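You operate a simulated robot arm through the tools that you are given. There is no shell and no other tool. Be economical: measure what you need, move in short steps, check, and stop when the job is done.

You run a simulated robot arm. Do the job below in one go: nothing can be reset, and whatever is moved stays where it is left.

## Task
Open the wooden door of the bin counter, fetch the roll of white paper from the bin behind the wooden door and set it on the card holder on the tool ledge, then shut the door. Take the blue box from the top of the side table and put it on the teal paper pad. Fetch the teal box from the top of the side table and set it on top of the carton on the open shelf under the bench with drawers. Open the right table drawer, put the orange buckle ladder in the inside of the right table drawer and shut the drawer again. Put the ski helmet on the top of the long table away on the upper shelf of the boot rack. Open the left blue table drawer, take the green wax block from the top of the long table and leave it in the inside of the left blue table drawer, then shut the drawer. Open the top right bench drawer, fetch the folded red cloth and set it in the inside of the top right bench drawer and shut the drawer again. Open the middle right bench drawer. Do these in any order. Set down upright: roll of white paper.

It is judged by the outcome, as a careful person would: the job done as asked, and still so three seconds after it is handed in. It fails if anything else is knocked over, pushed out of place, dropped, spilled or broken. Flat cloth is picked up by pressing the open fingertips on it (5 to 10 N) and closing them slowly along it; thin cloth reads only 2 to 8 mm in the jaws.

## Robot
A 6-joint arm with a two-finger gripper on a trunk, on a base that drives. Base frame: it is fixed to the floor where the robot stands at the start and does not move with it; the origin is under the middle of the robot, x ahead of it, y to its left, z up. Units: mm, rad, N and s.
With the tool pointing down near the work surface it reaches from about 240 to 600 mm from the robot's upright axis, wherever it stands. Its first joint turns from -2.897 to 2.897 rad. Places, roughly: blue box [1250, 1750, 750]; card holder [750, -1750, 1000]; carton [1250, 5000, 500]; folded red cloth (12x7x3 cm) [900, 4800, 900]; green wax block [-3000, -2000, 750]; inside of the left blue table drawer [-2900, -1200, 700]; inside of the right table drawer [-1900, -2500, 700]; inside of the top right bench drawer [400, 4800, 600]; left blue table drawer [-2900, -1200, 700]; middle right bench drawer [500, 4700, 400]; orange buckle ladder (7x3x2 cm) [-3100, -1500, 800]; right table drawer [-1900, -2500, 700]; roll of white paper (6x6x6 cm) [900, 100, 400]; ski helmet (26x19x16 cm) [-2800, -1500, 900]; teal box [1000, 1750, 750]; teal paper pad [-1250, 2750, 1000]; top right bench drawer [500, 4700, 700]; upper shelf of the boot rack (26x92 cm) [80, 3240, 1260]; wooden door of the bin counter [600, -100, 500]. Payload 2.45 kg.
Tool frame: the origin (TCP) lies between the finger pads and is the grasp point; the fingertips stand 20 mm ahead of it; z points along the fingers, y is the line along which they close. Largest opening 140 mm; the body of the gripper starts 168 mm behind the TCP.
Orientation is told as [roll, pitch, yaw] about the base's x, y, z axes, in that order, counted from this pose: with the fingers straight down and closing along the base's y, the tool's x points along the base's -x, its y along +y and its z along -z.

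## Interface
- The arm moves only by the tool step_arm. Its argument "series" is a list of rows, each an object of numbers (a shift or turn left out is 0, a gripper value left out holds the last): "x", "y", "z": the shift along the tool's x, y, z in units of 40 mm (1.0 is 40 mm); "ax", "ay", "az": the turn, a rotation vector about the tool's x, y, z in units of 8 degrees (1.0 is 8 degrees); "grip": the closure, from 0 (fully open) to 1 (shut). In form: [{"x": .., "y": .., "z": .., "ax": .., "ay": .., "az": .., "grip": ..}, ...]. A call has 1 to 10 rows; each row shifts and turns the commanded pose from where the row before left it, along the tool's axes as they then stand. A call with a number of a shift or a turn outside -1 to 1 is refused whole. Rows are played at 5 a second. More than 50 mm and 0.15 rad between two rows, or a gripper value outside its range, and nothing of the call is played. A pose out of reach is approached as far as the arm can. The call stops where the force on the tool passes 40 N (or 10 N more than at its start, if that is more) or the arm is blocked; 0.2 s more then pass. Each finger travels about 45 mm/s and halts on what it meets, pressing with about 31 N; the grip force reading is that of the motor and also rises with nothing between the fingers. The clock runs only during rows and for 0.2 s after the last one: add rows that do not move to give the fingers time. The reply holds the time, the measured pose of the TCP, the force on the tool along the base axes, the opening and the grip force, in the units named above and with some noise, with the torque about the TCP (base axes, N m) and any sound that the robot's microphone picked up, and new pictures: "pictures" is both (left out), scene, wrist or none.
- Cameras (640 x 400 px; columns grow to the right, rows downward): "scene" is now at [63.2, 125.7, 1825.1]; the picture's right is [-0.28, -0.96, 0.00], its down [-0.89, 0.26, -0.36] and it looks along [0.35, -0.10, -0.93] (base axes); focal length 278 px, centre (320, 200). "wrist" rides on the gripper at [78, 11, -209] in the tool frame; the picture's right is [-0.14, 0.99, 0.00], its down [-0.92, -0.13, -0.37] and it looks along [-0.36, -0.05, 0.93] (tool axes); focal length 280 px, centre (320, 200).
- lift_body(by): slides the trunk up (or, below 0, down) by that many mm; the arm and the scene camera ride with it, the base frame stays. It gives what a move gives, with no picture.
- steer(legs): drives the robot by 1 to 6 legs, each [ahead, left, turn to the left] in mm, mm and rad, along the robot's own axes; the way and the turn of a leg run together, so that a leg with both is an arc; at most 1500 mm and 3.142 rad a leg. The arm and the cameras ride along, it lands a little off, and it stops where it bumps. It gives what a move gives, and a new picture of the scene camera.
- head_to(pan, tilt): turns the head with the scene camera to pan (to the left, within 2.496 rad either way) and tilt (down, from -0.506 to 1.204), counted from straight ahead of the robot. It gives what a move gives, and a new picture of the scene camera.
- measure_at(camera, pixels): for up to 12 pixels [column, row] of the newest picture of that camera ("zoom" is the newest enlarged one), the place [x, y, z] in the base frame of the surface seen there, good to about 3 mm. The clock stands still meanwhile.
- inspect(camera, box): a new picture of the part [left, top, right, bottom] of that camera's present view, enlarged. The clock stands still meanwhile.
- job_done(): hands the job in; it is judged then, once.

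Keep the steps short. Do not move on a guess: measure, check each grasp and each placing, and mend mistakes. In all there are 371 turns and 360 pictures (those below and enlarged ones count). Leave the gripper open and the arm clear of the work at the hand-in unless told otherwise, and finish with a single line.

The tools are called after "Call:" as name(argument=value, ...) on one line, values as JSON. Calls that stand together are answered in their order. step_arm: Moves the arm, as the interface text tells. Its arguments: {"type":"object","properties":{"series":{"type":"array","items":{"type":"object","properties":{"x":{"type":"number"},"y":{"type":"number"},"z":{"type":"number"},"ax":{"type":"number"},"ay":{"type":"number"},"az":{"type":"number"},"grip":{"type":"number"}}}},"pictures":{"type":"string","enum":["both","scene","wrist","none"]}},"required":["series"]} The other tools are called the same way: lift_body (by) slides the trunk up or down; steer (legs) drives the base; head_to (pan, tilt) turns the head that bears the scene camera; measure_at (camera, pixels) gives the place of the surface under pixels of a picture; inspect (camera, box) takes an enlarged picture of a part of a camera's view; job_done () hands the job in.

At the start:

```text
t: 0.0
tool_pos: [460.7, -144.8, 700.1]
tcp_rot: [0.0, 0.0, 0.0]
contact_force: [0.4, 0.1, 0.2]
torque: [-0.01, -0.02, 0.01]
width: 140.0
finger_force: 0.0
trunk travel left (down, up): [-100.0, 130.0]
robot x, y, heading: [-1.2, -0.1, 0.002]
head pan, tilt: [-0.284, 1.201]
```

scene: 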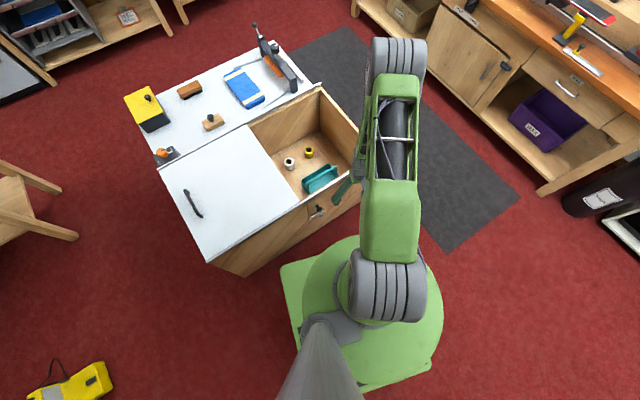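
wrist: 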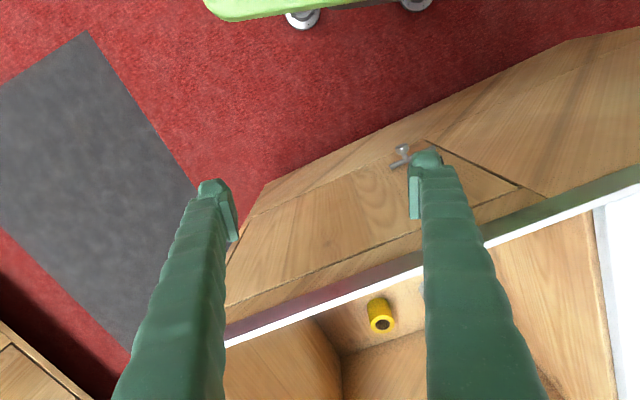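

I start by looking closer at the counter in front of me.

Call:
inspect(camera="scene", box=[120, 20, 380, 290])

Call:
measure_at(camera="scene", pixels=[[289, 161], [309, 152], [320, 180], [193, 203], [318, 211], [210, 262], [320, 86], [162, 170], [246, 125], [300, 205], [270, 45], [130, 95]])

Call:
head_to(pan=0, tilt=0.5)

```text
1.48 times, centred on (250, 155) of scene
```

zoom: 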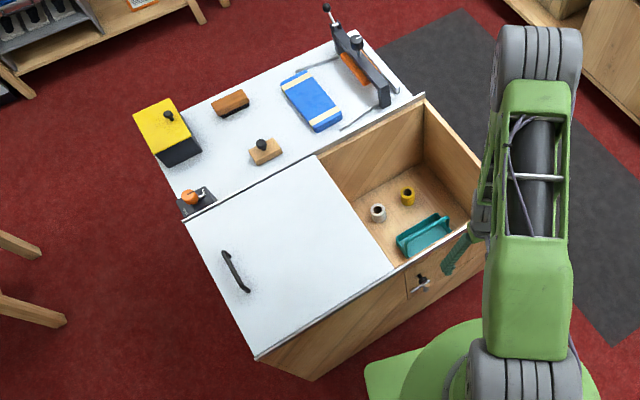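

```text
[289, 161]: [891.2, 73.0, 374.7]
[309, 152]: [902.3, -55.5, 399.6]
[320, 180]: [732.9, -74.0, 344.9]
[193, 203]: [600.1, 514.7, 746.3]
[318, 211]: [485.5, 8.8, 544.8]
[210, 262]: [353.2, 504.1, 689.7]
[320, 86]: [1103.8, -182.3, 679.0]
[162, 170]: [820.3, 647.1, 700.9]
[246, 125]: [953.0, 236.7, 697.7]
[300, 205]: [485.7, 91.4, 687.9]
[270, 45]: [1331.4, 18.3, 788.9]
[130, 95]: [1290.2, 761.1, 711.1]
```

```text
t: 1.1
tool_pos: [460.4, -145.4, 701.0]
tcp_rot: [0.0, 0.0, 0.0]
contact_force: [-0.5, -0.3, -0.2]
torque: [-0.03, 0.03, -0.02]
width: 139.6
finger_force: 0.0
trunk travel left (down, up): [-100.0, 130.0]
robot x, y, heading: [-0.7, 2.4, 0.002]
head pan, tilt: [0.0, 0.499]
```

scene: 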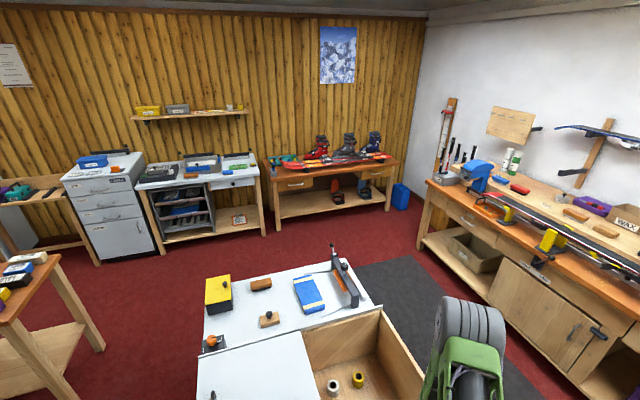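

Next, a look around the room to map the places.

Call:
head_to(pan=-1.2, tilt=0.5)

Call:
head_to(pan=1.1, tilt=0.5)

Call:
head_to(pan=2.2, tilt=0.5)

Call:
head_to(pan=-2.3, tilt=0.5)

```text
t: 2.5
tool_pos: [461.0, -145.0, 700.7]
tcp_rot: [-0.001, 0.0, 0.001]
contact_force: [0.5, -0.3, 0.0]
torque: [-0.01, 0.0, 0.0]
width: 139.8
finger_force: 0.0
trunk travel left (down, up): [-100.0, 130.0]
robot x, y, heading: [-1.9, 0.2, -0.004]
head pan, tilt: [-1.201, 0.499]
```

scene: 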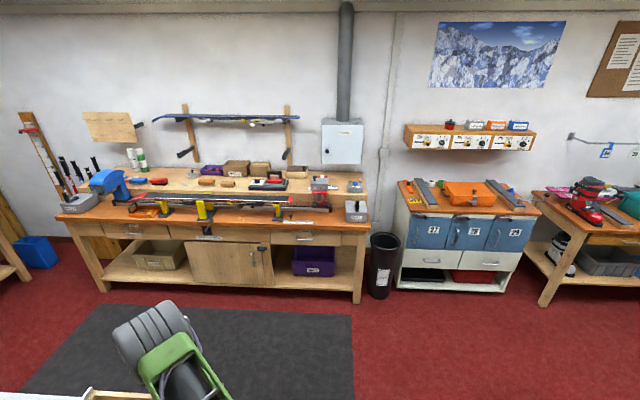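

```text
t: 4.6
tool_pos: [460.3, -145.2, 700.5]
tcp_rot: [0.0, 0.001, -0.001]
contact_force: [-0.2, -0.2, -0.6]
torque: [0.01, 0.01, -0.01]
width: 139.9
finger_force: 0.1
trunk travel left (down, up): [-100.0, 130.0]
robot x, y, heading: [1.6, -1.1, 0.004]
head pan, tilt: [1.1, 0.499]
```

scene: 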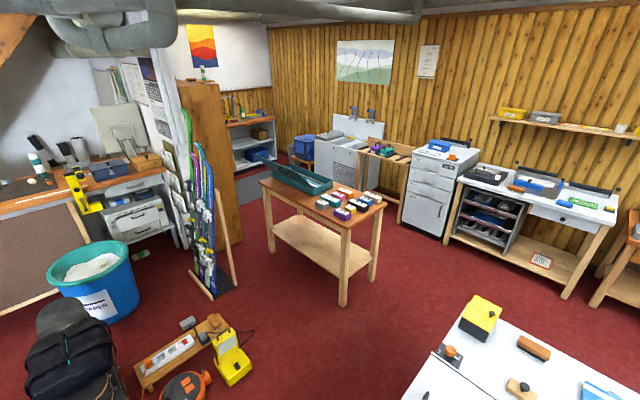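

```text
t: 5.9
tool_pos: [460.9, -145.4, 700.8]
tcp_rot: [-0.001, -0.001, 0.0]
contact_force: [0.6, 0.6, 1.2]
torque: [0.02, -0.01, -0.03]
width: 140.1
finger_force: 0.2
trunk travel left (down, up): [-100.0, 130.0]
robot x, y, heading: [2.7, 0.1, 0.003]
head pan, tilt: [2.201, 0.499]
```

scene: 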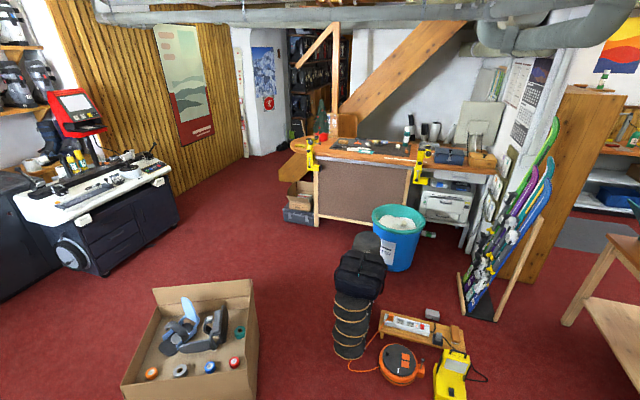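

```text
t: 9.5
tool_pos: [461.9, -145.8, 700.7]
tcp_rot: [0.0, 0.0, 0.001]
contact_force: [0.5, -1.3, 0.7]
torque: [-0.01, 0.02, 0.01]
width: 140.2
finger_force: 0.1
trunk travel left (down, up): [-100.0, 130.0]
robot x, y, heading: [0.4, -0.0, 0.002]
head pan, tilt: [-2.3, 0.499]
```

scene: 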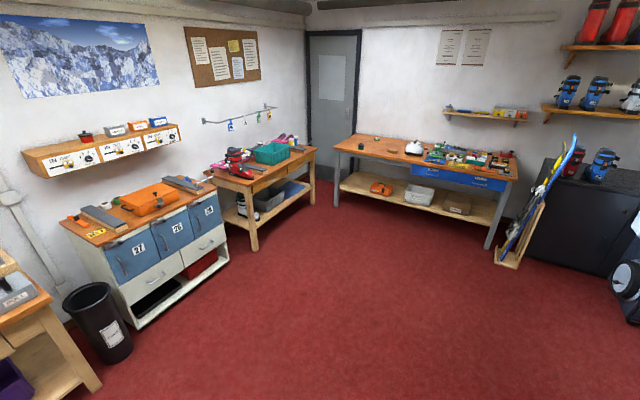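

Now the door. I look down at the counter's front.

Call:
head_to(pan=0.1, tilt=1.1)

Call:
inspect(camera="wrist", box=[180, 60, 640, 380])

Call:
measure_at(camera="wrist", pixels=[[402, 148], [396, 165], [428, 142], [516, 186], [236, 250], [228, 305], [262, 186], [380, 318], [560, 42], [638, 200], [230, 345], [600, 130]])

```text
t: 11.7
tool_pos: [461.9, -146.3, 701.7]
tcp_rot: [0.001, 0.001, -0.001]
contact_force: [0.8, 0.0, -0.2]
torque: [0.01, -0.01, -0.02]
width: 139.9
finger_force: 0.0
trunk travel left (down, up): [-100.0, 130.0]
robot x, y, heading: [-2.5, 0.1, -0.003]
head pan, tilt: [0.099, 1.1]
```

scene: 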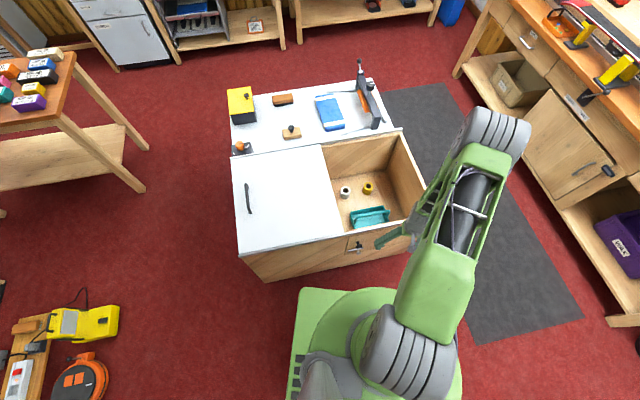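

```text
1.25 times, centred on (410, 220) of wrist
```

zoom: 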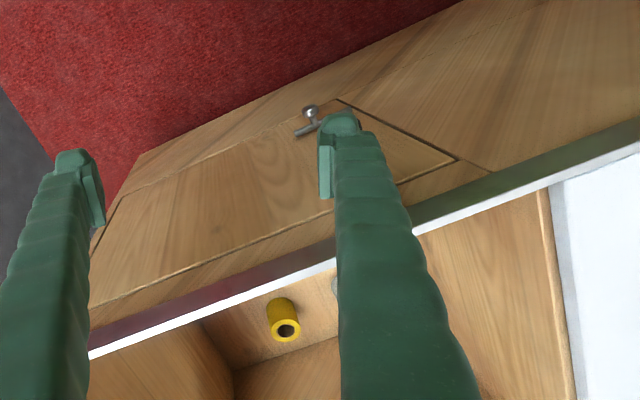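

```text
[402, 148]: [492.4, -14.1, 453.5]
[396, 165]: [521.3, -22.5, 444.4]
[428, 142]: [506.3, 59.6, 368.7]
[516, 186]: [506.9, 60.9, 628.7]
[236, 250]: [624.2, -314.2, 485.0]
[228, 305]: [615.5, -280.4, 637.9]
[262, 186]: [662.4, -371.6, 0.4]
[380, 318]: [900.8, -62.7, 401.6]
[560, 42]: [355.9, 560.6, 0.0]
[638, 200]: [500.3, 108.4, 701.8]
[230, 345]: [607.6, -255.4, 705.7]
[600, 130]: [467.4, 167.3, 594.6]
```

The door panel spans about y 60 (left edge) to −315 (right edge), with a T handle near its left edge, so hinges on the right. I zoom on the handle and measure the base.

Call:
inspect(camera="scene", box=[315, 170, 415, 280])

Call:
measure_at(camera="scene", pixels=[[302, 292], [345, 290], [330, 295], [292, 390], [357, 240], [352, 250], [345, 190], [368, 188], [325, 145], [400, 130], [335, 230], [345, 256]])

```text
3.64 times, centred on (365, 225) of scene
```

zoom: 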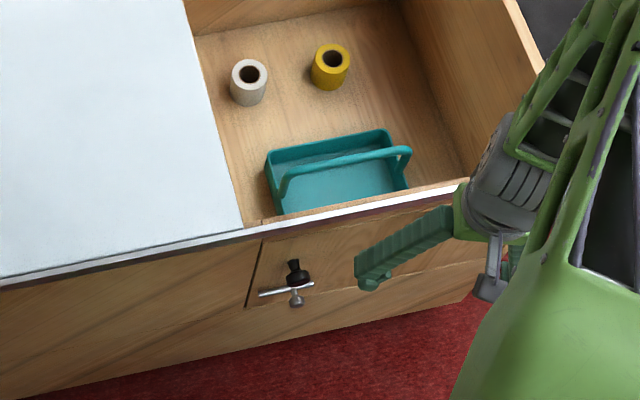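

```text
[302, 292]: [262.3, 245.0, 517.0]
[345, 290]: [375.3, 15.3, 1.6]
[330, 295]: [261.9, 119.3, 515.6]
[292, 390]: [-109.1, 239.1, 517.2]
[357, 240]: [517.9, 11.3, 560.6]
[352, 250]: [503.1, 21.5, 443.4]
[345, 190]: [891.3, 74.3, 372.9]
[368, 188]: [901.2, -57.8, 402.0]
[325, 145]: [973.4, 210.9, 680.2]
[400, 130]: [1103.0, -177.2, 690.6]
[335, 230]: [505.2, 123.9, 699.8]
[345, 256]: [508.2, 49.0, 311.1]
```

Base chassis is ±262 × ±245 mm and 517 mm tall. Counter is turned about 0.29 rad. I back off and square up to it so the door can swing.

Call:
steer(legs=[[-180, -106, 0], [0, 0, 0.29]])

```text
t: 14.3
tool_pos: [304.9, -113.6, 700.2]
tcp_rot: [0.0, 0.001, 0.288]
contact_force: [-0.1, 0.1, 0.7]
torque: [-0.02, 0.02, 0.0]
width: 140.0
finger_force: 0.0
trunk travel left (down, up): [-100.0, 130.0]
robot x, y, heading: [-177.6, -108.2, 0.284]
head pan, tilt: [0.099, 1.1]
```

scene: 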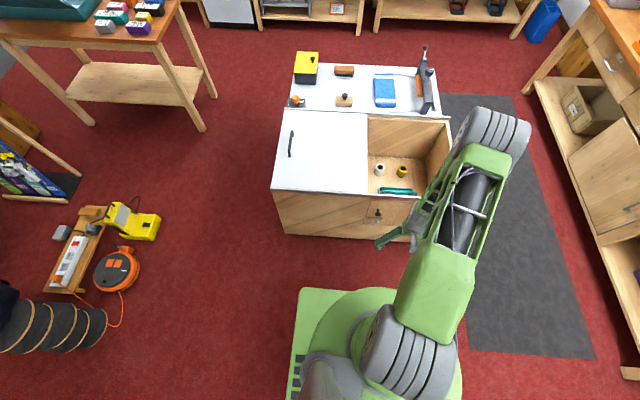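

I tilt the tool forward to look at the handle with the wrist camera.

Call:
step_arm(series=[{"ay": -1, "y": 0.8}, {"ay": -1, "y": 0.8}, {"ay": -1, "y": 0.8}, {"ay": -1}, {"ay": -1}, {"ay": -1}], pictures="wrist")

```text
t: 15.9
tool_pos: [308.4, -21.7, 714.2]
tcp_rot: [-0.031, -0.886, 0.313]
contact_force: [0.0, 0.1, -0.2]
torque: [0.02, 0.01, 0.01]
width: 140.2
finger_force: 0.1
trunk travel left (down, up): [-100.0, 130.0]
robot x, y, heading: [-177.6, -105.8, 0.289]
head pan, tilt: [0.099, 1.1]
stopped in row 6: the arm was blocked; the commanded pose is now the measured one
```

wrist: 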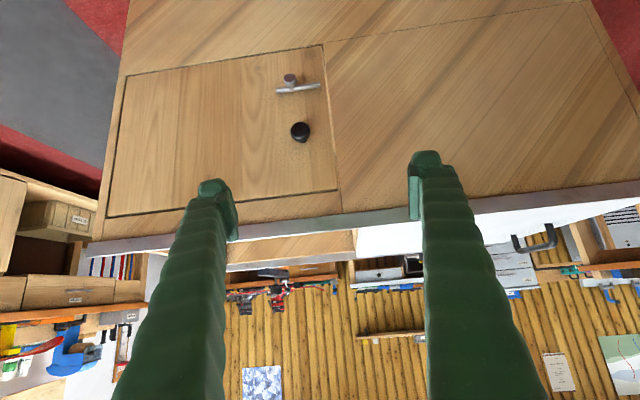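

Call:
inspect(camera="wrist", box=[240, 40, 360, 160])

Call:
measure_at(camera="wrist", pixels=[[290, 78], [278, 91], [318, 86], [300, 132], [323, 45], [338, 188], [127, 76], [107, 215], [310, 110], [298, 89]])

```text
3.33 times, centred on (300, 100) of wrist
```

zoom: 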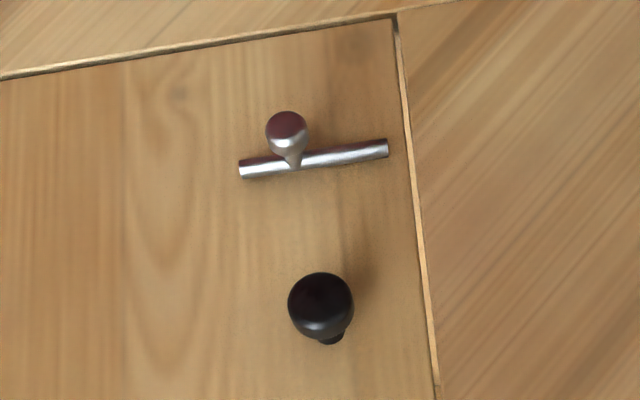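

```text
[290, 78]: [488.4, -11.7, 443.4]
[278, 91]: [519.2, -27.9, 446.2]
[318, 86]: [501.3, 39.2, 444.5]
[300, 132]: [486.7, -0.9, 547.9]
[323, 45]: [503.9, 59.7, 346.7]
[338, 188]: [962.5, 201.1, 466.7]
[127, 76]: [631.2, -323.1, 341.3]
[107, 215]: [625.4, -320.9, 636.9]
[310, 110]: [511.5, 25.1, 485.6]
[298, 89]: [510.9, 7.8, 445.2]
```

The black knob at about [487, −1, 548] looks like the pull; the bar below might be a bolt. I move forward and finish levelling the tool.

Call:
step_arm(series=[{"z": 1}, {"z": 1}, {"z": 1}, {"ay": -1}, {"ay": -1}, {"ay": -1}, {"ay": -1}, {"ay": -0.9}], pictures="wrist")

```text
t: 17.7
tool_pos: [416.2, 4.6, 692.8]
tcp_rot: [-1.371, -1.555, 1.661]
contact_force: [-0.2, 0.1, -0.3]
torque: [-0.01, 0.01, 0.0]
width: 140.0
finger_force: 0.0
out of reach, approached as far as the arm can: row 7, 8
trunk travel left (down, up): [-100.0, 130.0]
robot x, y, heading: [-180.2, -106.2, 0.286]
head pan, tilt: [0.099, 1.1]
```

wrist: 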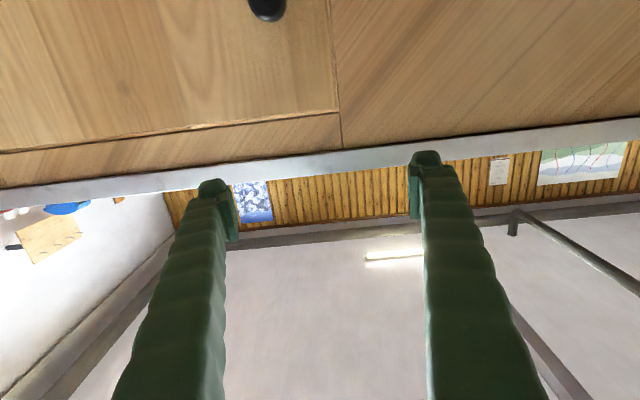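

The tool is level. I lower the trunk to bring it to knob height.

Call:
lift_body(by=-100)

Call:
step_arm(series=[{"y": -0.65}, {"x": 0.5}, {}], pictures="both")

```text
t: 19.0
tool_pos: [415.9, 3.5, 592.6]
tcp_rot: [-1.267, -1.553, 1.556]
contact_force: [0.1, -0.1, 0.0]
torque: [0.0, -0.01, 0.02]
width: 140.1
finger_force: 0.0
trunk travel left (down, up): [0.0, 230.0]
robot x, y, heading: [-176.4, -99.3, 0.289]
head pan, tilt: [0.099, 1.1]
```

```text
t: 19.8
tool_pos: [424.3, -22.3, 588.4]
tcp_rot: [-1.103, -1.551, 1.394]
contact_force: [0.8, -0.5, -0.4]
torque: [-0.01, -0.02, 0.01]
width: 140.2
finger_force: 0.1
out of reach, approached as far as the arm can: row 2
trunk travel left (down, up): [0.0, 230.0]
robot x, y, heading: [-177.1, -109.7, 0.289]
head pan, tilt: [0.099, 1.1]
```

scene: 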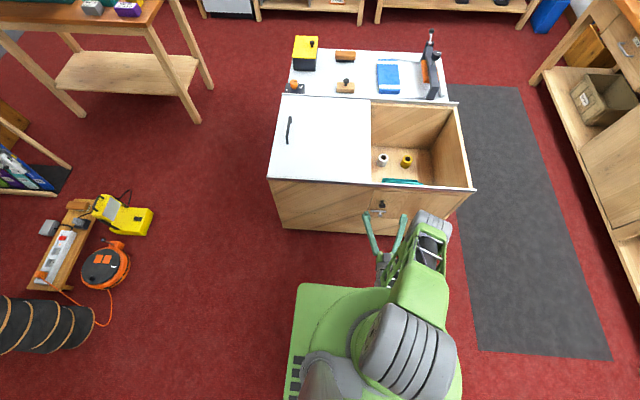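
wrist: 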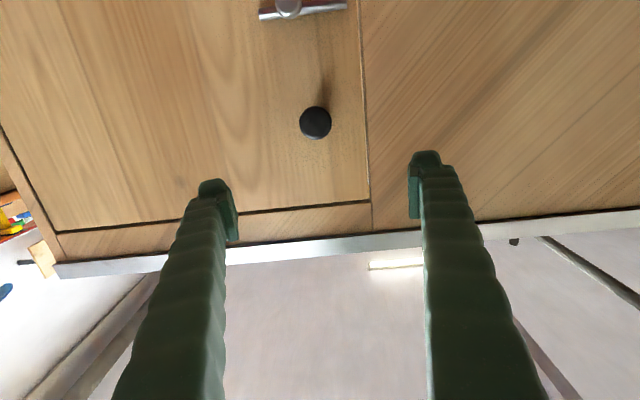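

Too folded here to go lower; I back the base 120 mm and reach out instead.

Call:
steer(legs=[[-120, 0, 0]])

Call:
step_arm(series=[{"z": 1}, {"z": 1}, {"z": 0.5}, {"x": 0.5}, {"x": 0.5}, {"y": -0.3}, {}], pictures="wrist")

```text
t: 21.1
tool_pos: [309.6, -55.4, 588.2]
tcp_rot: [-1.118, -1.552, 1.41]
contact_force: [-0.2, 0.1, -0.2]
torque: [-0.02, -0.03, 0.0]
width: 139.9
finger_force: 0.0
trunk travel left (down, up): [0.0, 230.0]
robot x, y, heading: [-290.4, -137.6, 0.295]
head pan, tilt: [0.099, 1.1]
```

scene: 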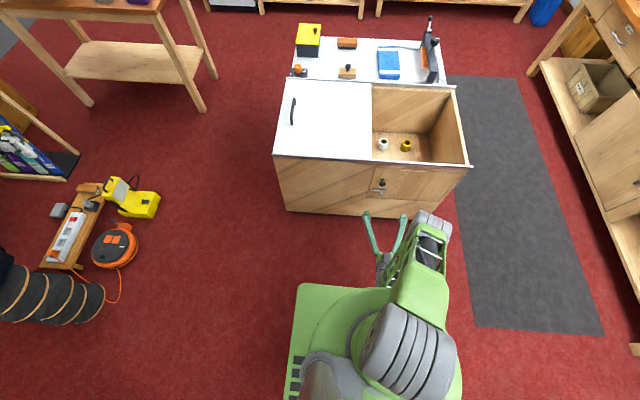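

```text
t: 22.7
tool_pos: [409.1, -39.6, 570.7]
tcp_rot: [-1.133, -1.551, 1.426]
contact_force: [-0.2, 0.1, -0.4]
torque: [-0.03, 0.03, 0.04]
width: 139.7
finger_force: 0.1
out of reach, approached as far as the arm can: row 4, 5
trunk travel left (down, up): [0.0, 230.0]
robot x, y, heading: [-298.0, -141.1, 0.288]
head pan, tilt: [0.099, 1.1]
```

wrist: 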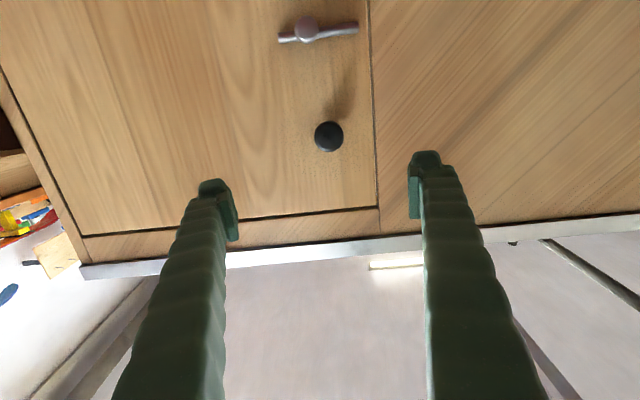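

Level posture stops at z≈570; a tilt of about 58° from vertical will do. I tilt back and align with the knob.

Call:
step_arm(series=[{"ay": 1, "y": 0.35}, {"ay": 1}, {"ay": 1}, {"ay": 1}, {"x": 0.3}, {}], pictures="wrist")

Call:
measure_at(camera="wrist", pixels=[[328, 136], [330, 40]])

```text
t: 24.1
tool_pos: [398.7, -27.5, 560.8]
tcp_rot: [-0.033, -1.003, 0.321]
contact_force: [0.6, 0.1, -0.1]
torque: [-0.01, -0.03, -0.01]
width: 139.9
finger_force: 0.2
trunk travel left (down, up): [0.0, 230.0]
robot x, y, heading: [-291.8, -138.8, 0.292]
head pan, tilt: [0.099, 1.1]
```

wrist: 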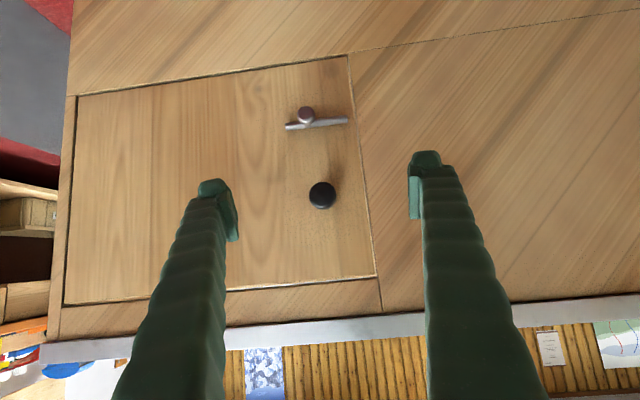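

```text
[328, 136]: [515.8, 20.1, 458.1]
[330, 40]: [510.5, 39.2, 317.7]
```

Call:
measure_at(camera="wrist", pixels=[[322, 195], [322, 190], [316, 202], [345, 195]])

```text
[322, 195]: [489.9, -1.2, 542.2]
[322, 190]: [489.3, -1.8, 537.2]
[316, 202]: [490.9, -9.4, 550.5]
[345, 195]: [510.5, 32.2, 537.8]
```

Call:
step_arm(series=[{"x": -0.33, "z": 0.75}, {"x": -0.33, "z": 0.75}, {"x": -0.32, "z": 0.7}, {"grip": 0.5}, {"grip": 1}, {"grip": 1}, {"grip": 1}, {"grip": 1}, {"grip": 1}, {"grip": 1}], pictures="wrist")

```text
t: 26.3
tool_pos: [491.2, -1.8, 545.1]
tcp_rot: [-0.031, -1.004, 0.319]
contact_force: [0.4, -1.2, 0.3]
torque: [0.0, -0.02, -0.04]
width: 30.8
finger_force: 24.8
trunk travel left (down, up): [0.0, 230.0]
robot x, y, heading: [-293.7, -139.1, 0.294]
head pan, tilt: [0.099, 1.1]
```

wrist: 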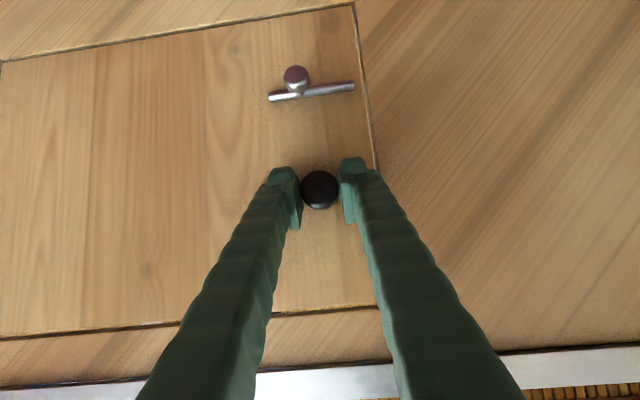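

Knob gripped (31 mm). A short pull to see if it gives.

Call:
step_arm(series=[{"x": 0.27, "z": -0.42}, {"x": 0.27, "z": -0.42}], pictures="wrist")

```text
t: 26.9
tool_pos: [455.8, -17.1, 546.0]
tcp_rot: [-0.034, -1.006, 0.31]
contact_force: [18.2, -30.8, -4.6]
torque: [-0.41, 0.08, 0.35]
width: 30.7
finger_force: 45.2
trunk travel left (down, up): [0.0, 230.0]
robot x, y, heading: [-292.3, -139.1, 0.288]
head pan, tilt: [0.099, 1.1]
```

wrist: 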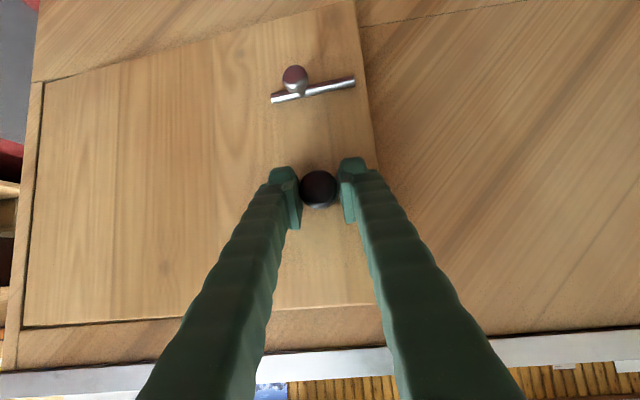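

The door moves. I follow the arc, turning the tool along with it.

Call:
step_arm(series=[{"ax": -0.6, "az": -0.38}, {"x": 0.48, "y": -0.12, "z": -0.76, "ax": -0.63, "az": -0.4}, {"x": 0.48, "y": -0.12, "z": -0.76, "ax": -0.63, "az": -0.4}, {"x": 0.48, "y": -0.12, "z": -0.76, "ax": -0.63, "az": -0.4}], pictures="both")

```text
t: 27.7
tool_pos: [401.5, -56.6, 546.2]
tcp_rot: [-0.038, -0.995, 0.589]
contact_force: [3.0, -4.8, -9.6]
torque: [-0.32, 0.38, -0.52]
width: 30.2
finger_force: 44.9
trunk travel left (down, up): [0.0, 230.0]
robot x, y, heading: [-294.0, -141.2, 0.294]
head pan, tilt: [0.099, 1.1]
stopped in row 4: the force on the tool passed its limit at 51 N (the readings are from after the stop); the commanded pose is now the measured one
```

scene: 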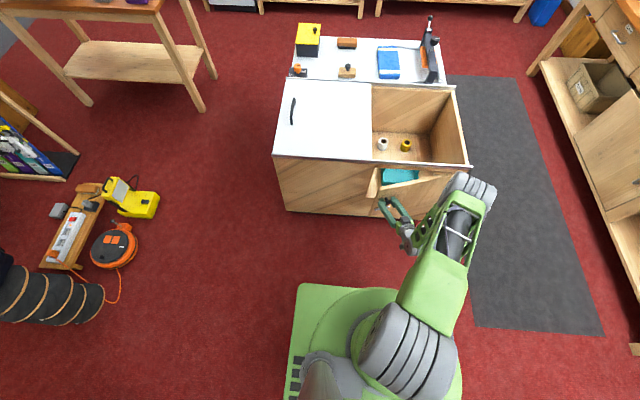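
wrist: 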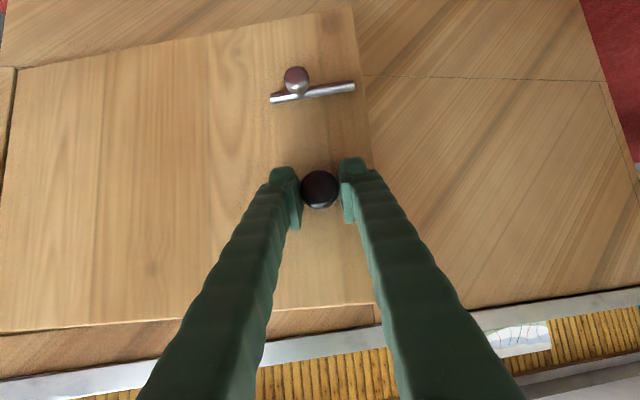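

Call:
step_arm(series=[{"x": 0.4, "y": -0.12, "z": -0.63, "ax": -0.55, "az": -0.35}, {"x": 0.4, "y": -0.12, "z": -0.63, "ax": -0.55, "az": -0.35}, {"x": 0.4, "y": -0.12, "z": -0.63, "ax": -0.55, "az": -0.35}, {"x": 0.4, "y": -0.12, "z": -0.63, "ax": -0.55, "az": -0.35}, {"x": 0.4, "y": -0.12, "z": -0.63, "ax": -0.55, "az": -0.35}], pictures="none")

```text
t: 29.0
tool_pos: [309.9, -176.2, 546.9]
tcp_rot: [-0.034, -0.979, 1.037]
contact_force: [4.3, -2.6, -12.3]
torque: [-0.98, 0.32, -0.32]
width: 30.2
finger_force: 45.3
trunk travel left (down, up): [0.0, 230.0]
robot x, y, heading: [-289.3, -137.1, 0.287]
head pan, tilt: [0.099, 1.1]
stopped in row 5: the force on the tool passed its limit at 43 N (the readings are from after the stop); the commanded pose is now the measured one
```

Call:
step_arm(series=[{"x": 0.4, "y": -0.1, "z": -0.63, "ax": -0.53, "az": -0.33}, {"x": 0.4, "y": -0.1, "z": -0.63, "ax": -0.53, "az": -0.33}, {"x": 0.4, "y": -0.1, "z": -0.63, "ax": -0.53, "az": -0.33}, {"x": 0.4, "y": -0.1, "z": -0.63, "ax": -0.53, "az": -0.33}], pictures="scene")

```text
t: 29.7
tool_pos: [286.9, -246.3, 547.4]
tcp_rot: [-0.03, -0.971, 1.24]
contact_force: [5.3, -2.2, -14.4]
torque: [-0.82, 0.04, -0.39]
width: 30.2
finger_force: 45.3
trunk travel left (down, up): [0.0, 230.0]
robot x, y, heading: [-290.4, -141.9, 0.287]
head pan, tilt: [0.099, 1.1]
stopped in row 3: the force on the tool passed its limit at 42 N (the readings are from after the stop); the commanded pose is now the measured one
```

scene: 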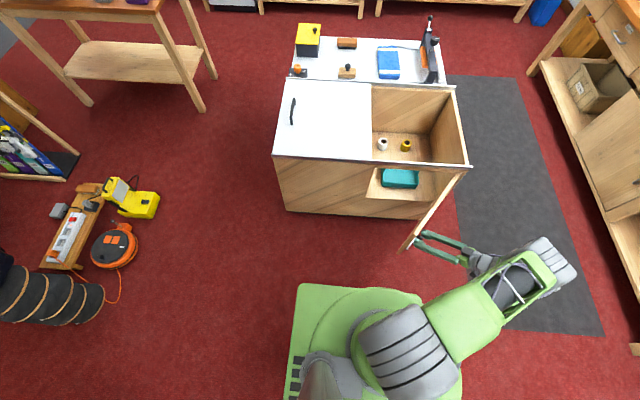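

The door is about 60° open, enough. I let go and back the tool off.

Call:
step_arm(series=[{"grip": 0.5}, {"grip": 0.5}, {"grip": 0.3}, {"z": -1}, {"z": -1}, {"z": -1}, {"x": -1}, {"x": -1}], pictures="scene")

```text
t: 31.5
tool_pos: [265.3, -297.9, 681.9]
tcp_rot: [-0.026, -0.973, 1.241]
contact_force: [0.1, -0.4, -0.5]
torque: [0.0, -0.02, 0.01]
width: 98.1
finger_force: 0.1
trunk travel left (down, up): [0.0, 230.0]
robot x, y, heading: [-294.0, -139.5, 0.29]
head pan, tilt: [0.099, 1.1]
```

scene: 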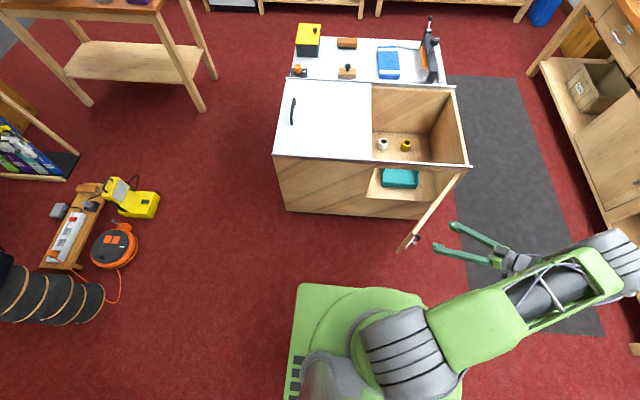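

Call:
step_arm(series=[{"ay": 1}, {"ay": 1}, {"ay": 1}, {"ay": 1}, {"ay": 1}, {"ay": 1}, {"ay": 0.97}, {"z": -1}, {"z": -1}, {}], pictures="none")

Call:
lift_body(by=150)

```text
t: 33.7
tool_pos: [254.6, -299.1, 759.5]
tcp_rot: [-0.026, -0.085, 1.219]
contact_force: [0.1, -0.1, -0.3]
torque: [0.01, -0.01, 0.01]
width: 98.0
finger_force: 0.0
out of reach, approached as far as the arm can: row 7, 9
trunk travel left (down, up): [0.0, 230.0]
robot x, y, heading: [-292.7, -139.1, 0.29]
head pan, tilt: [0.099, 1.1]
```

```text
t: 35.5
tool_pos: [255.2, -299.5, 907.5]
tcp_rot: [-0.024, -0.086, 1.22]
contact_force: [0.2, -0.6, -0.3]
torque: [0.0, -0.04, 0.03]
width: 97.8
finger_force: 0.0
trunk travel left (down, up): [-150.0, 80.0]
robot x, y, heading: [-291.6, -139.1, 0.292]
head pan, tilt: [0.099, 1.1]
```

Call:
head_to(pan=-0.1, tilt=0.95)

```text
t: 36.2
tool_pos: [255.4, -299.1, 908.2]
tcp_rot: [-0.024, -0.087, 1.22]
contact_force: [0.0, 1.0, -0.3]
torque: [-0.04, -0.04, 0.02]
width: 98.3
finger_force: 0.1
trunk travel left (down, up): [-150.0, 80.0]
robot x, y, heading: [-292.5, -139.2, 0.288]
head pan, tilt: [-0.099, 0.949]
```

scene: 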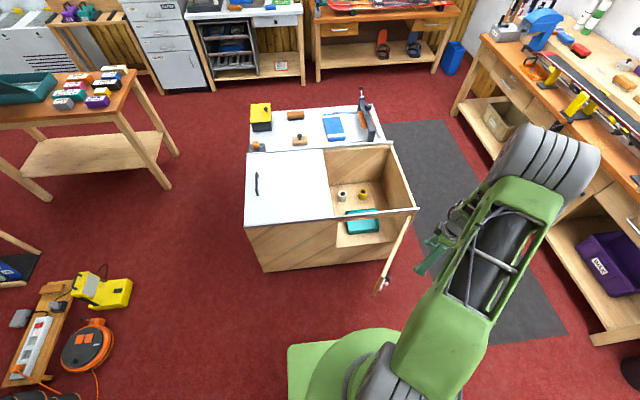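

Call:
measure_at(camera="scene", pixels=[[417, 208], [414, 218], [392, 143], [383, 107], [342, 196], [362, 194], [380, 290], [404, 215], [398, 158], [462, 95], [590, 330], [445, 115]])

```text
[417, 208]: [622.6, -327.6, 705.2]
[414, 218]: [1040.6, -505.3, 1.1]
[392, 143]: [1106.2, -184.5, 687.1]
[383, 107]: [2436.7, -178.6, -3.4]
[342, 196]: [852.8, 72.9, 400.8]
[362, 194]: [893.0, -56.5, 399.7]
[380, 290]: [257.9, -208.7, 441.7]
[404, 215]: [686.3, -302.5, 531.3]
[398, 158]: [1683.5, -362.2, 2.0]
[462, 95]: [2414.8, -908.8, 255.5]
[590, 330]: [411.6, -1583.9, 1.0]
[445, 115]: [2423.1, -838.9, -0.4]
```

I drive around the open door to the counter's right side, facing the open bin, arm kept high.

Call:
steer(legs=[[0, -851, 0], [1174, 0, 0], [0, 0, 1.571]])

```text
t: 53.2
tool_pos: [1228.5, -59.1, 906.7]
tcp_rot: [-0.027, -0.084, 2.768]
contact_force: [-0.3, -0.9, 0.6]
torque: [-0.01, 0.01, 0.0]
width: 98.0
finger_force: 0.1
trunk travel left (down, up): [-150.0, 80.0]
robot x, y, heading: [1060.3, -603.6, 1.842]
head pan, tilt: [-0.099, 0.949]
```

scene: 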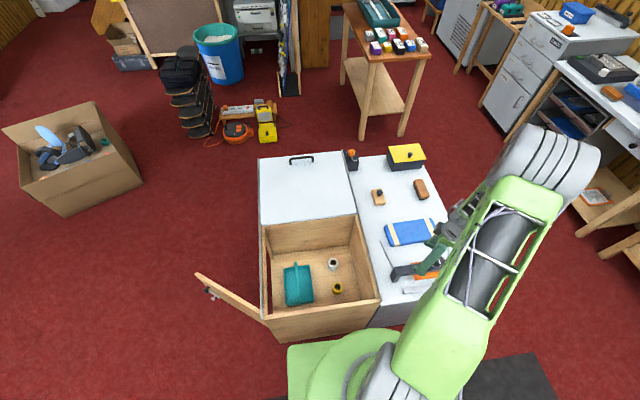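

Call:
steer(legs=[[98, -8, 0.02]])

Call:
measure_at(camera="scene", pixels=[[333, 264], [337, 288]])

```text
t: 54.3
tool_pos: [1201.3, 20.3, 909.1]
tcp_rot: [-0.027, -0.088, 2.799]
contact_force: [0.6, 0.1, -0.7]
torque: [0.06, 0.02, -0.05]
width: 97.9
finger_force: 0.1
trunk travel left (down, up): [-150.0, 80.0]
robot x, y, heading: [1045.0, -526.4, 1.862]
head pan, tilt: [-0.099, 0.949]
stopped in leg 1: the robot was blocked; the commanded pose is now the measured one
```

scene: 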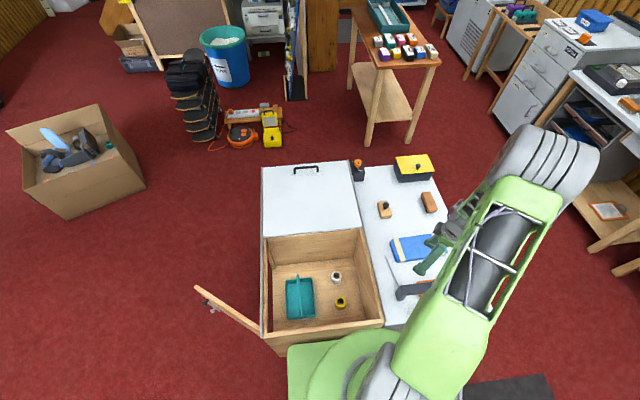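

```text
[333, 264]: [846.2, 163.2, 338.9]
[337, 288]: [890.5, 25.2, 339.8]
```

Lightly touching. I back off 12 mm, and bring the tool over the bin.

Call:
steer(legs=[[-12, 0, 0]])

Call:
measure_at(camera="scene", pixels=[[336, 271], [330, 276], [342, 276], [336, 281], [336, 284], [341, 302]])

Call:
inspect(camera="scene", box=[250, 220, 400, 360])

```text
t: 55.1
tool_pos: [1204.1, 10.4, 908.4]
tcp_rot: [-0.026, -0.088, 2.798]
contact_force: [-0.2, -0.6, 0.8]
torque: [0.07, 0.0, 0.02]
width: 98.0
finger_force: 0.2
trunk travel left (down, up): [-150.0, 80.0]
robot x, y, heading: [1050.7, -540.1, 1.866]
head pan, tilt: [-0.099, 0.949]
```

scene: 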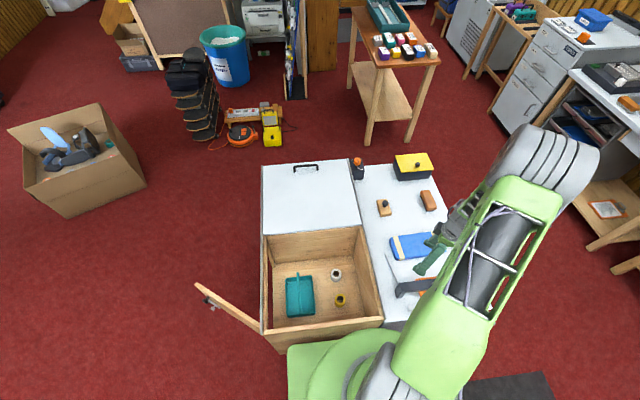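

```text
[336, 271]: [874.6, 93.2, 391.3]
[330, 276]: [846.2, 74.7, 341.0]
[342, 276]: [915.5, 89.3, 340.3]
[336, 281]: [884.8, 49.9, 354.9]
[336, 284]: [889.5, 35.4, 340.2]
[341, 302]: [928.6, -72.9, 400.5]
```

```text
2.86 times, centred on (325, 290) of scene
```

zoom: 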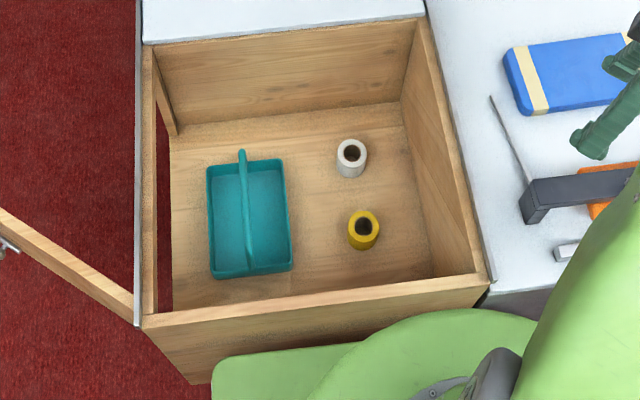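

Roll centre ≈ [880, 72], standing on floor z 340, top 400. I turn and shift the tool over it.

Call:
step_arm(series=[{"az": 1, "y": 0.0}, {"az": 1}, {"az": 1}, {"az": 1}, {"az": 1}, {"az": 1}, {"az": 0.8}, {"y": 1}, {"y": 1}, {"y": 1}], pictures="none")

Call:
step_arm(series=[{"y": 1}, {"y": 1}, {"y": 1}, {"y": 1}, {"ay": -1}, {"ay": -1}, {}], pictures="wrist")

```text
t: 57.3
tool_pos: [1088.3, -22.3, 914.7]
tcp_rot: [0.055, -0.073, 1.845]
contact_force: [0.3, -0.8, -0.8]
torque: [0.01, -0.05, -0.02]
width: 98.1
finger_force: 0.1
trunk travel left (down, up): [-150.0, 80.0]
robot x, y, heading: [1050.2, -537.7, 1.866]
head pan, tilt: [-0.099, 0.949]
```

```text
t: 58.9
tool_pos: [923.3, -79.2, 922.5]
tcp_rot: [0.105, -0.075, 1.844]
contact_force: [-0.1, -0.2, 0.0]
torque: [0.01, -0.03, 0.02]
width: 97.7
finger_force: 0.0
out of reach, approached as far as the arm can: row 5, 6
trunk travel left (down, up): [-150.0, 80.0]
robot x, y, heading: [1047.9, -541.0, 1.866]
head pan, tilt: [-0.099, 0.949]
```

wrist: 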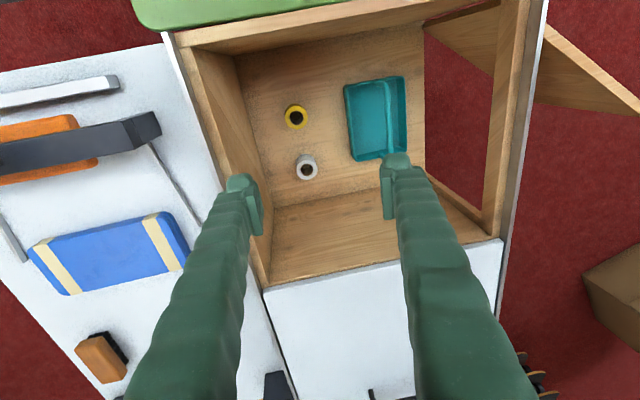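

I straighten the sideways lean and go down and forward towards the roll.

Call:
step_arm(series=[{"ax": 0.75}, {"z": 1}, {"z": 1}, {"z": 1}, {"z": 1}, {"x": -1, "z": 0.5}, {"x": -1, "z": 0.5}, {"x": -1}, {"ay": -0.8}, {}], pictures="wrist")

Call:
lift_body(by=-150)

```text
t: 61.1
tool_pos: [882.7, 44.4, 757.9]
tcp_rot: [0.002, -0.187, 1.845]
contact_force: [0.4, 0.0, -0.1]
torque: [0.02, 0.01, 0.0]
width: 98.3
finger_force: 0.1
out of reach, approached as far as the arm can: row 2
trunk travel left (down, up): [-150.0, 80.0]
robot x, y, heading: [1050.9, -536.5, 1.867]
head pan, tilt: [-0.099, 0.949]
```

wrist: 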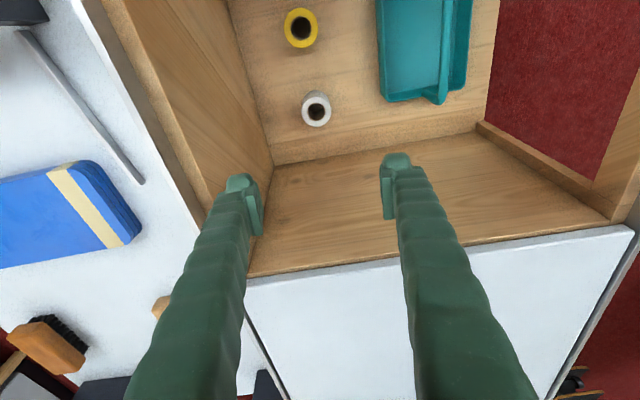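

```text
t: 62.8
tool_pos: [882.9, 45.2, 609.0]
tcp_rot: [0.003, -0.187, 1.845]
contact_force: [0.0, -0.2, 0.0]
torque: [0.02, 0.0, 0.02]
width: 98.1
finger_force: 0.0
trunk travel left (down, up): [0.0, 230.0]
robot x, y, heading: [1050.6, -540.3, 1.863]
head pan, tilt: [-0.099, 0.949]
```

Call:
step_arm(series=[{"z": 0.8, "y": -0.05}, {"z": 0.8, "y": -0.05}, {"z": 0.8}, {"x": 0.4}], pictures="both")

```text
t: 63.8
tool_pos: [887.2, 48.9, 509.3]
tcp_rot: [0.001, -0.187, 1.843]
contact_force: [0.6, -1.5, -0.4]
torque: [-0.01, 0.02, -0.01]
width: 98.2
finger_force: 0.0
trunk travel left (down, up): [0.0, 230.0]
robot x, y, heading: [1046.6, -536.4, 1.868]
head pan, tilt: [-0.099, 0.949]
```

scene: 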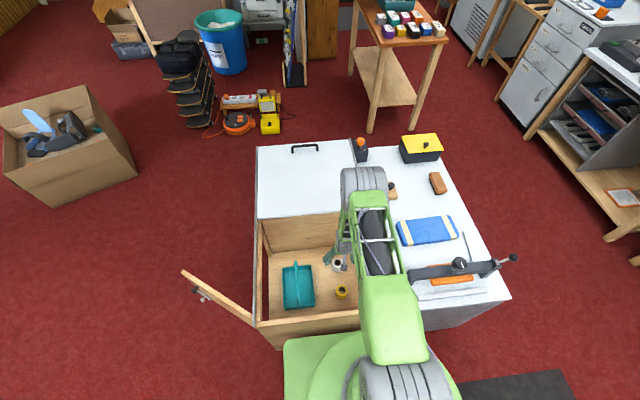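
wrist: 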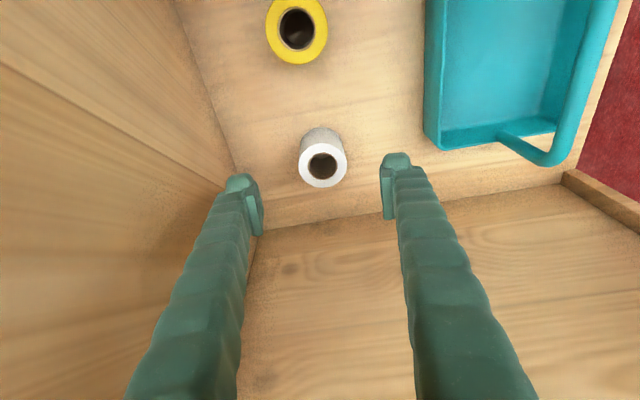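

Call:
measure_at(camera="wrist", pixels=[[322, 147], [302, 165], [344, 165], [322, 184], [250, 225], [440, 150], [322, 128]])

```text
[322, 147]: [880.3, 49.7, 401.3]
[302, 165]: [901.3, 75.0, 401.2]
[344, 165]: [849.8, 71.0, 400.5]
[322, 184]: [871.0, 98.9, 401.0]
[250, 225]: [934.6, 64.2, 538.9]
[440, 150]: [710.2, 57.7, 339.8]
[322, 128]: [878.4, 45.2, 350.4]
```

Call:
step_arm(series=[{"z": 0.9, "y": 0.1}, {"z": 0.9}, {"z": 0.9}, {"z": 0.75}, {}], pictures="wrist")

```text
t: 65.0
tool_pos: [874.8, 73.5, 374.3]
tcp_rot: [0.0, -0.187, 1.845]
contact_force: [0.1, -0.3, 0.4]
torque: [-0.03, 0.03, 0.02]
width: 98.2
finger_force: 0.0
trunk travel left (down, up): [0.0, 230.0]
robot x, y, heading: [1045.9, -536.2, 1.867]
head pan, tilt: [-0.099, 0.949]
```

wrist: 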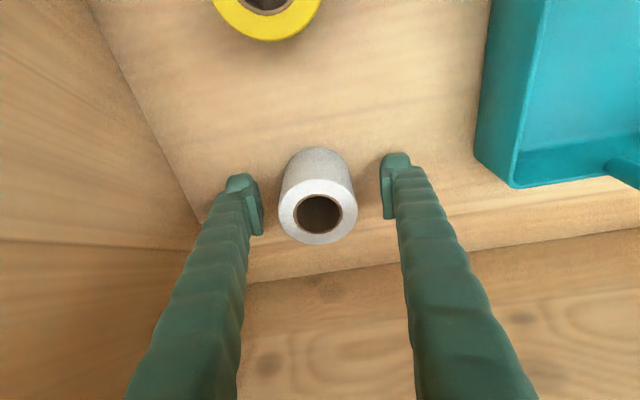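

Centred on the roll; I close and then lift straight up.

Call:
step_arm(series=[{"grip": 0.6}, {"grip": 0.7}, {"grip": 1}, {"grip": 1}, {"grip": 1}, {"grip": 1}], pictures="none")

Call:
step_arm(series=[{"z": -1, "x": 0.15}, {"z": -1, "x": 0.15}, {"z": -1, "x": 0.15}, {"z": -1, "x": 0.15}, {"z": -1, "x": 0.15}, {"z": -1, "x": 0.15}], pictures="wrist")

```text
t: 66.4
tool_pos: [874.4, 72.8, 373.3]
tcp_rot: [0.0, -0.188, 1.845]
contact_force: [-0.3, 0.3, 0.1]
torque: [0.0, 0.02, 0.01]
width: 59.4
finger_force: 30.5
trunk travel left (down, up): [0.0, 230.0]
robot x, y, heading: [1049.6, -538.7, 1.868]
head pan, tilt: [-0.099, 0.949]
```

```text
t: 67.8
tool_pos: [900.3, -7.0, 603.4]
tcp_rot: [0.001, -0.186, 1.844]
contact_force: [-0.5, 0.4, -0.8]
torque: [0.04, -0.02, -0.02]
width: 59.5
finger_force: 30.4
trunk travel left (down, up): [0.0, 230.0]
robot x, y, heading: [1048.8, -538.6, 1.862]
head pan, tilt: [-0.099, 0.949]
```

wrist: 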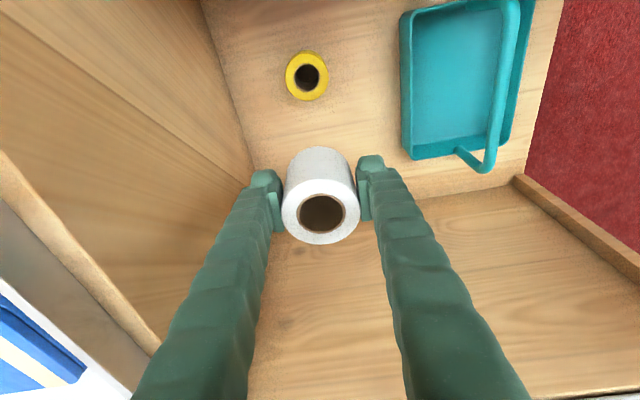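

Roll held. I raise the trunk and then look at the tool ledge for the card holder.

Call:
lift_body(by=230)

Call:
step_arm(series=[{"z": -1}, {"z": -1, "x": 1}, {"x": 1}, {"x": 1}], pictures="none")

Call:
head_to(pan=-2.4, tilt=0.6)

```text
t: 70.2
tool_pos: [900.5, -4.7, 833.4]
tcp_rot: [0.002, -0.185, 1.845]
contact_force: [0.3, -0.1, -0.4]
torque: [-0.02, 0.03, 0.01]
width: 59.5
finger_force: 30.8
trunk travel left (down, up): [-230.0, 0.0]
robot x, y, heading: [1051.8, -540.2, 1.863]
head pan, tilt: [-0.099, 0.949]
```

```text
refused: row 2 steps farther than a row can; nothing moved
```

```text
t: 72.4
tool_pos: [900.0, -4.1, 834.1]
tcp_rot: [0.0, -0.185, 1.845]
contact_force: [-0.2, -1.5, -0.2]
torque: [0.05, 0.01, -0.02]
width: 59.6
finger_force: 31.2
trunk travel left (down, up): [-230.0, 0.0]
robot x, y, heading: [1047.4, -539.2, 1.864]
head pan, tilt: [-2.4, 0.6]
```

scene: 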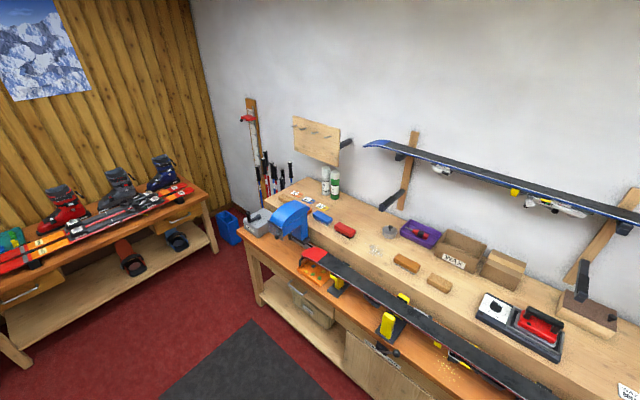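

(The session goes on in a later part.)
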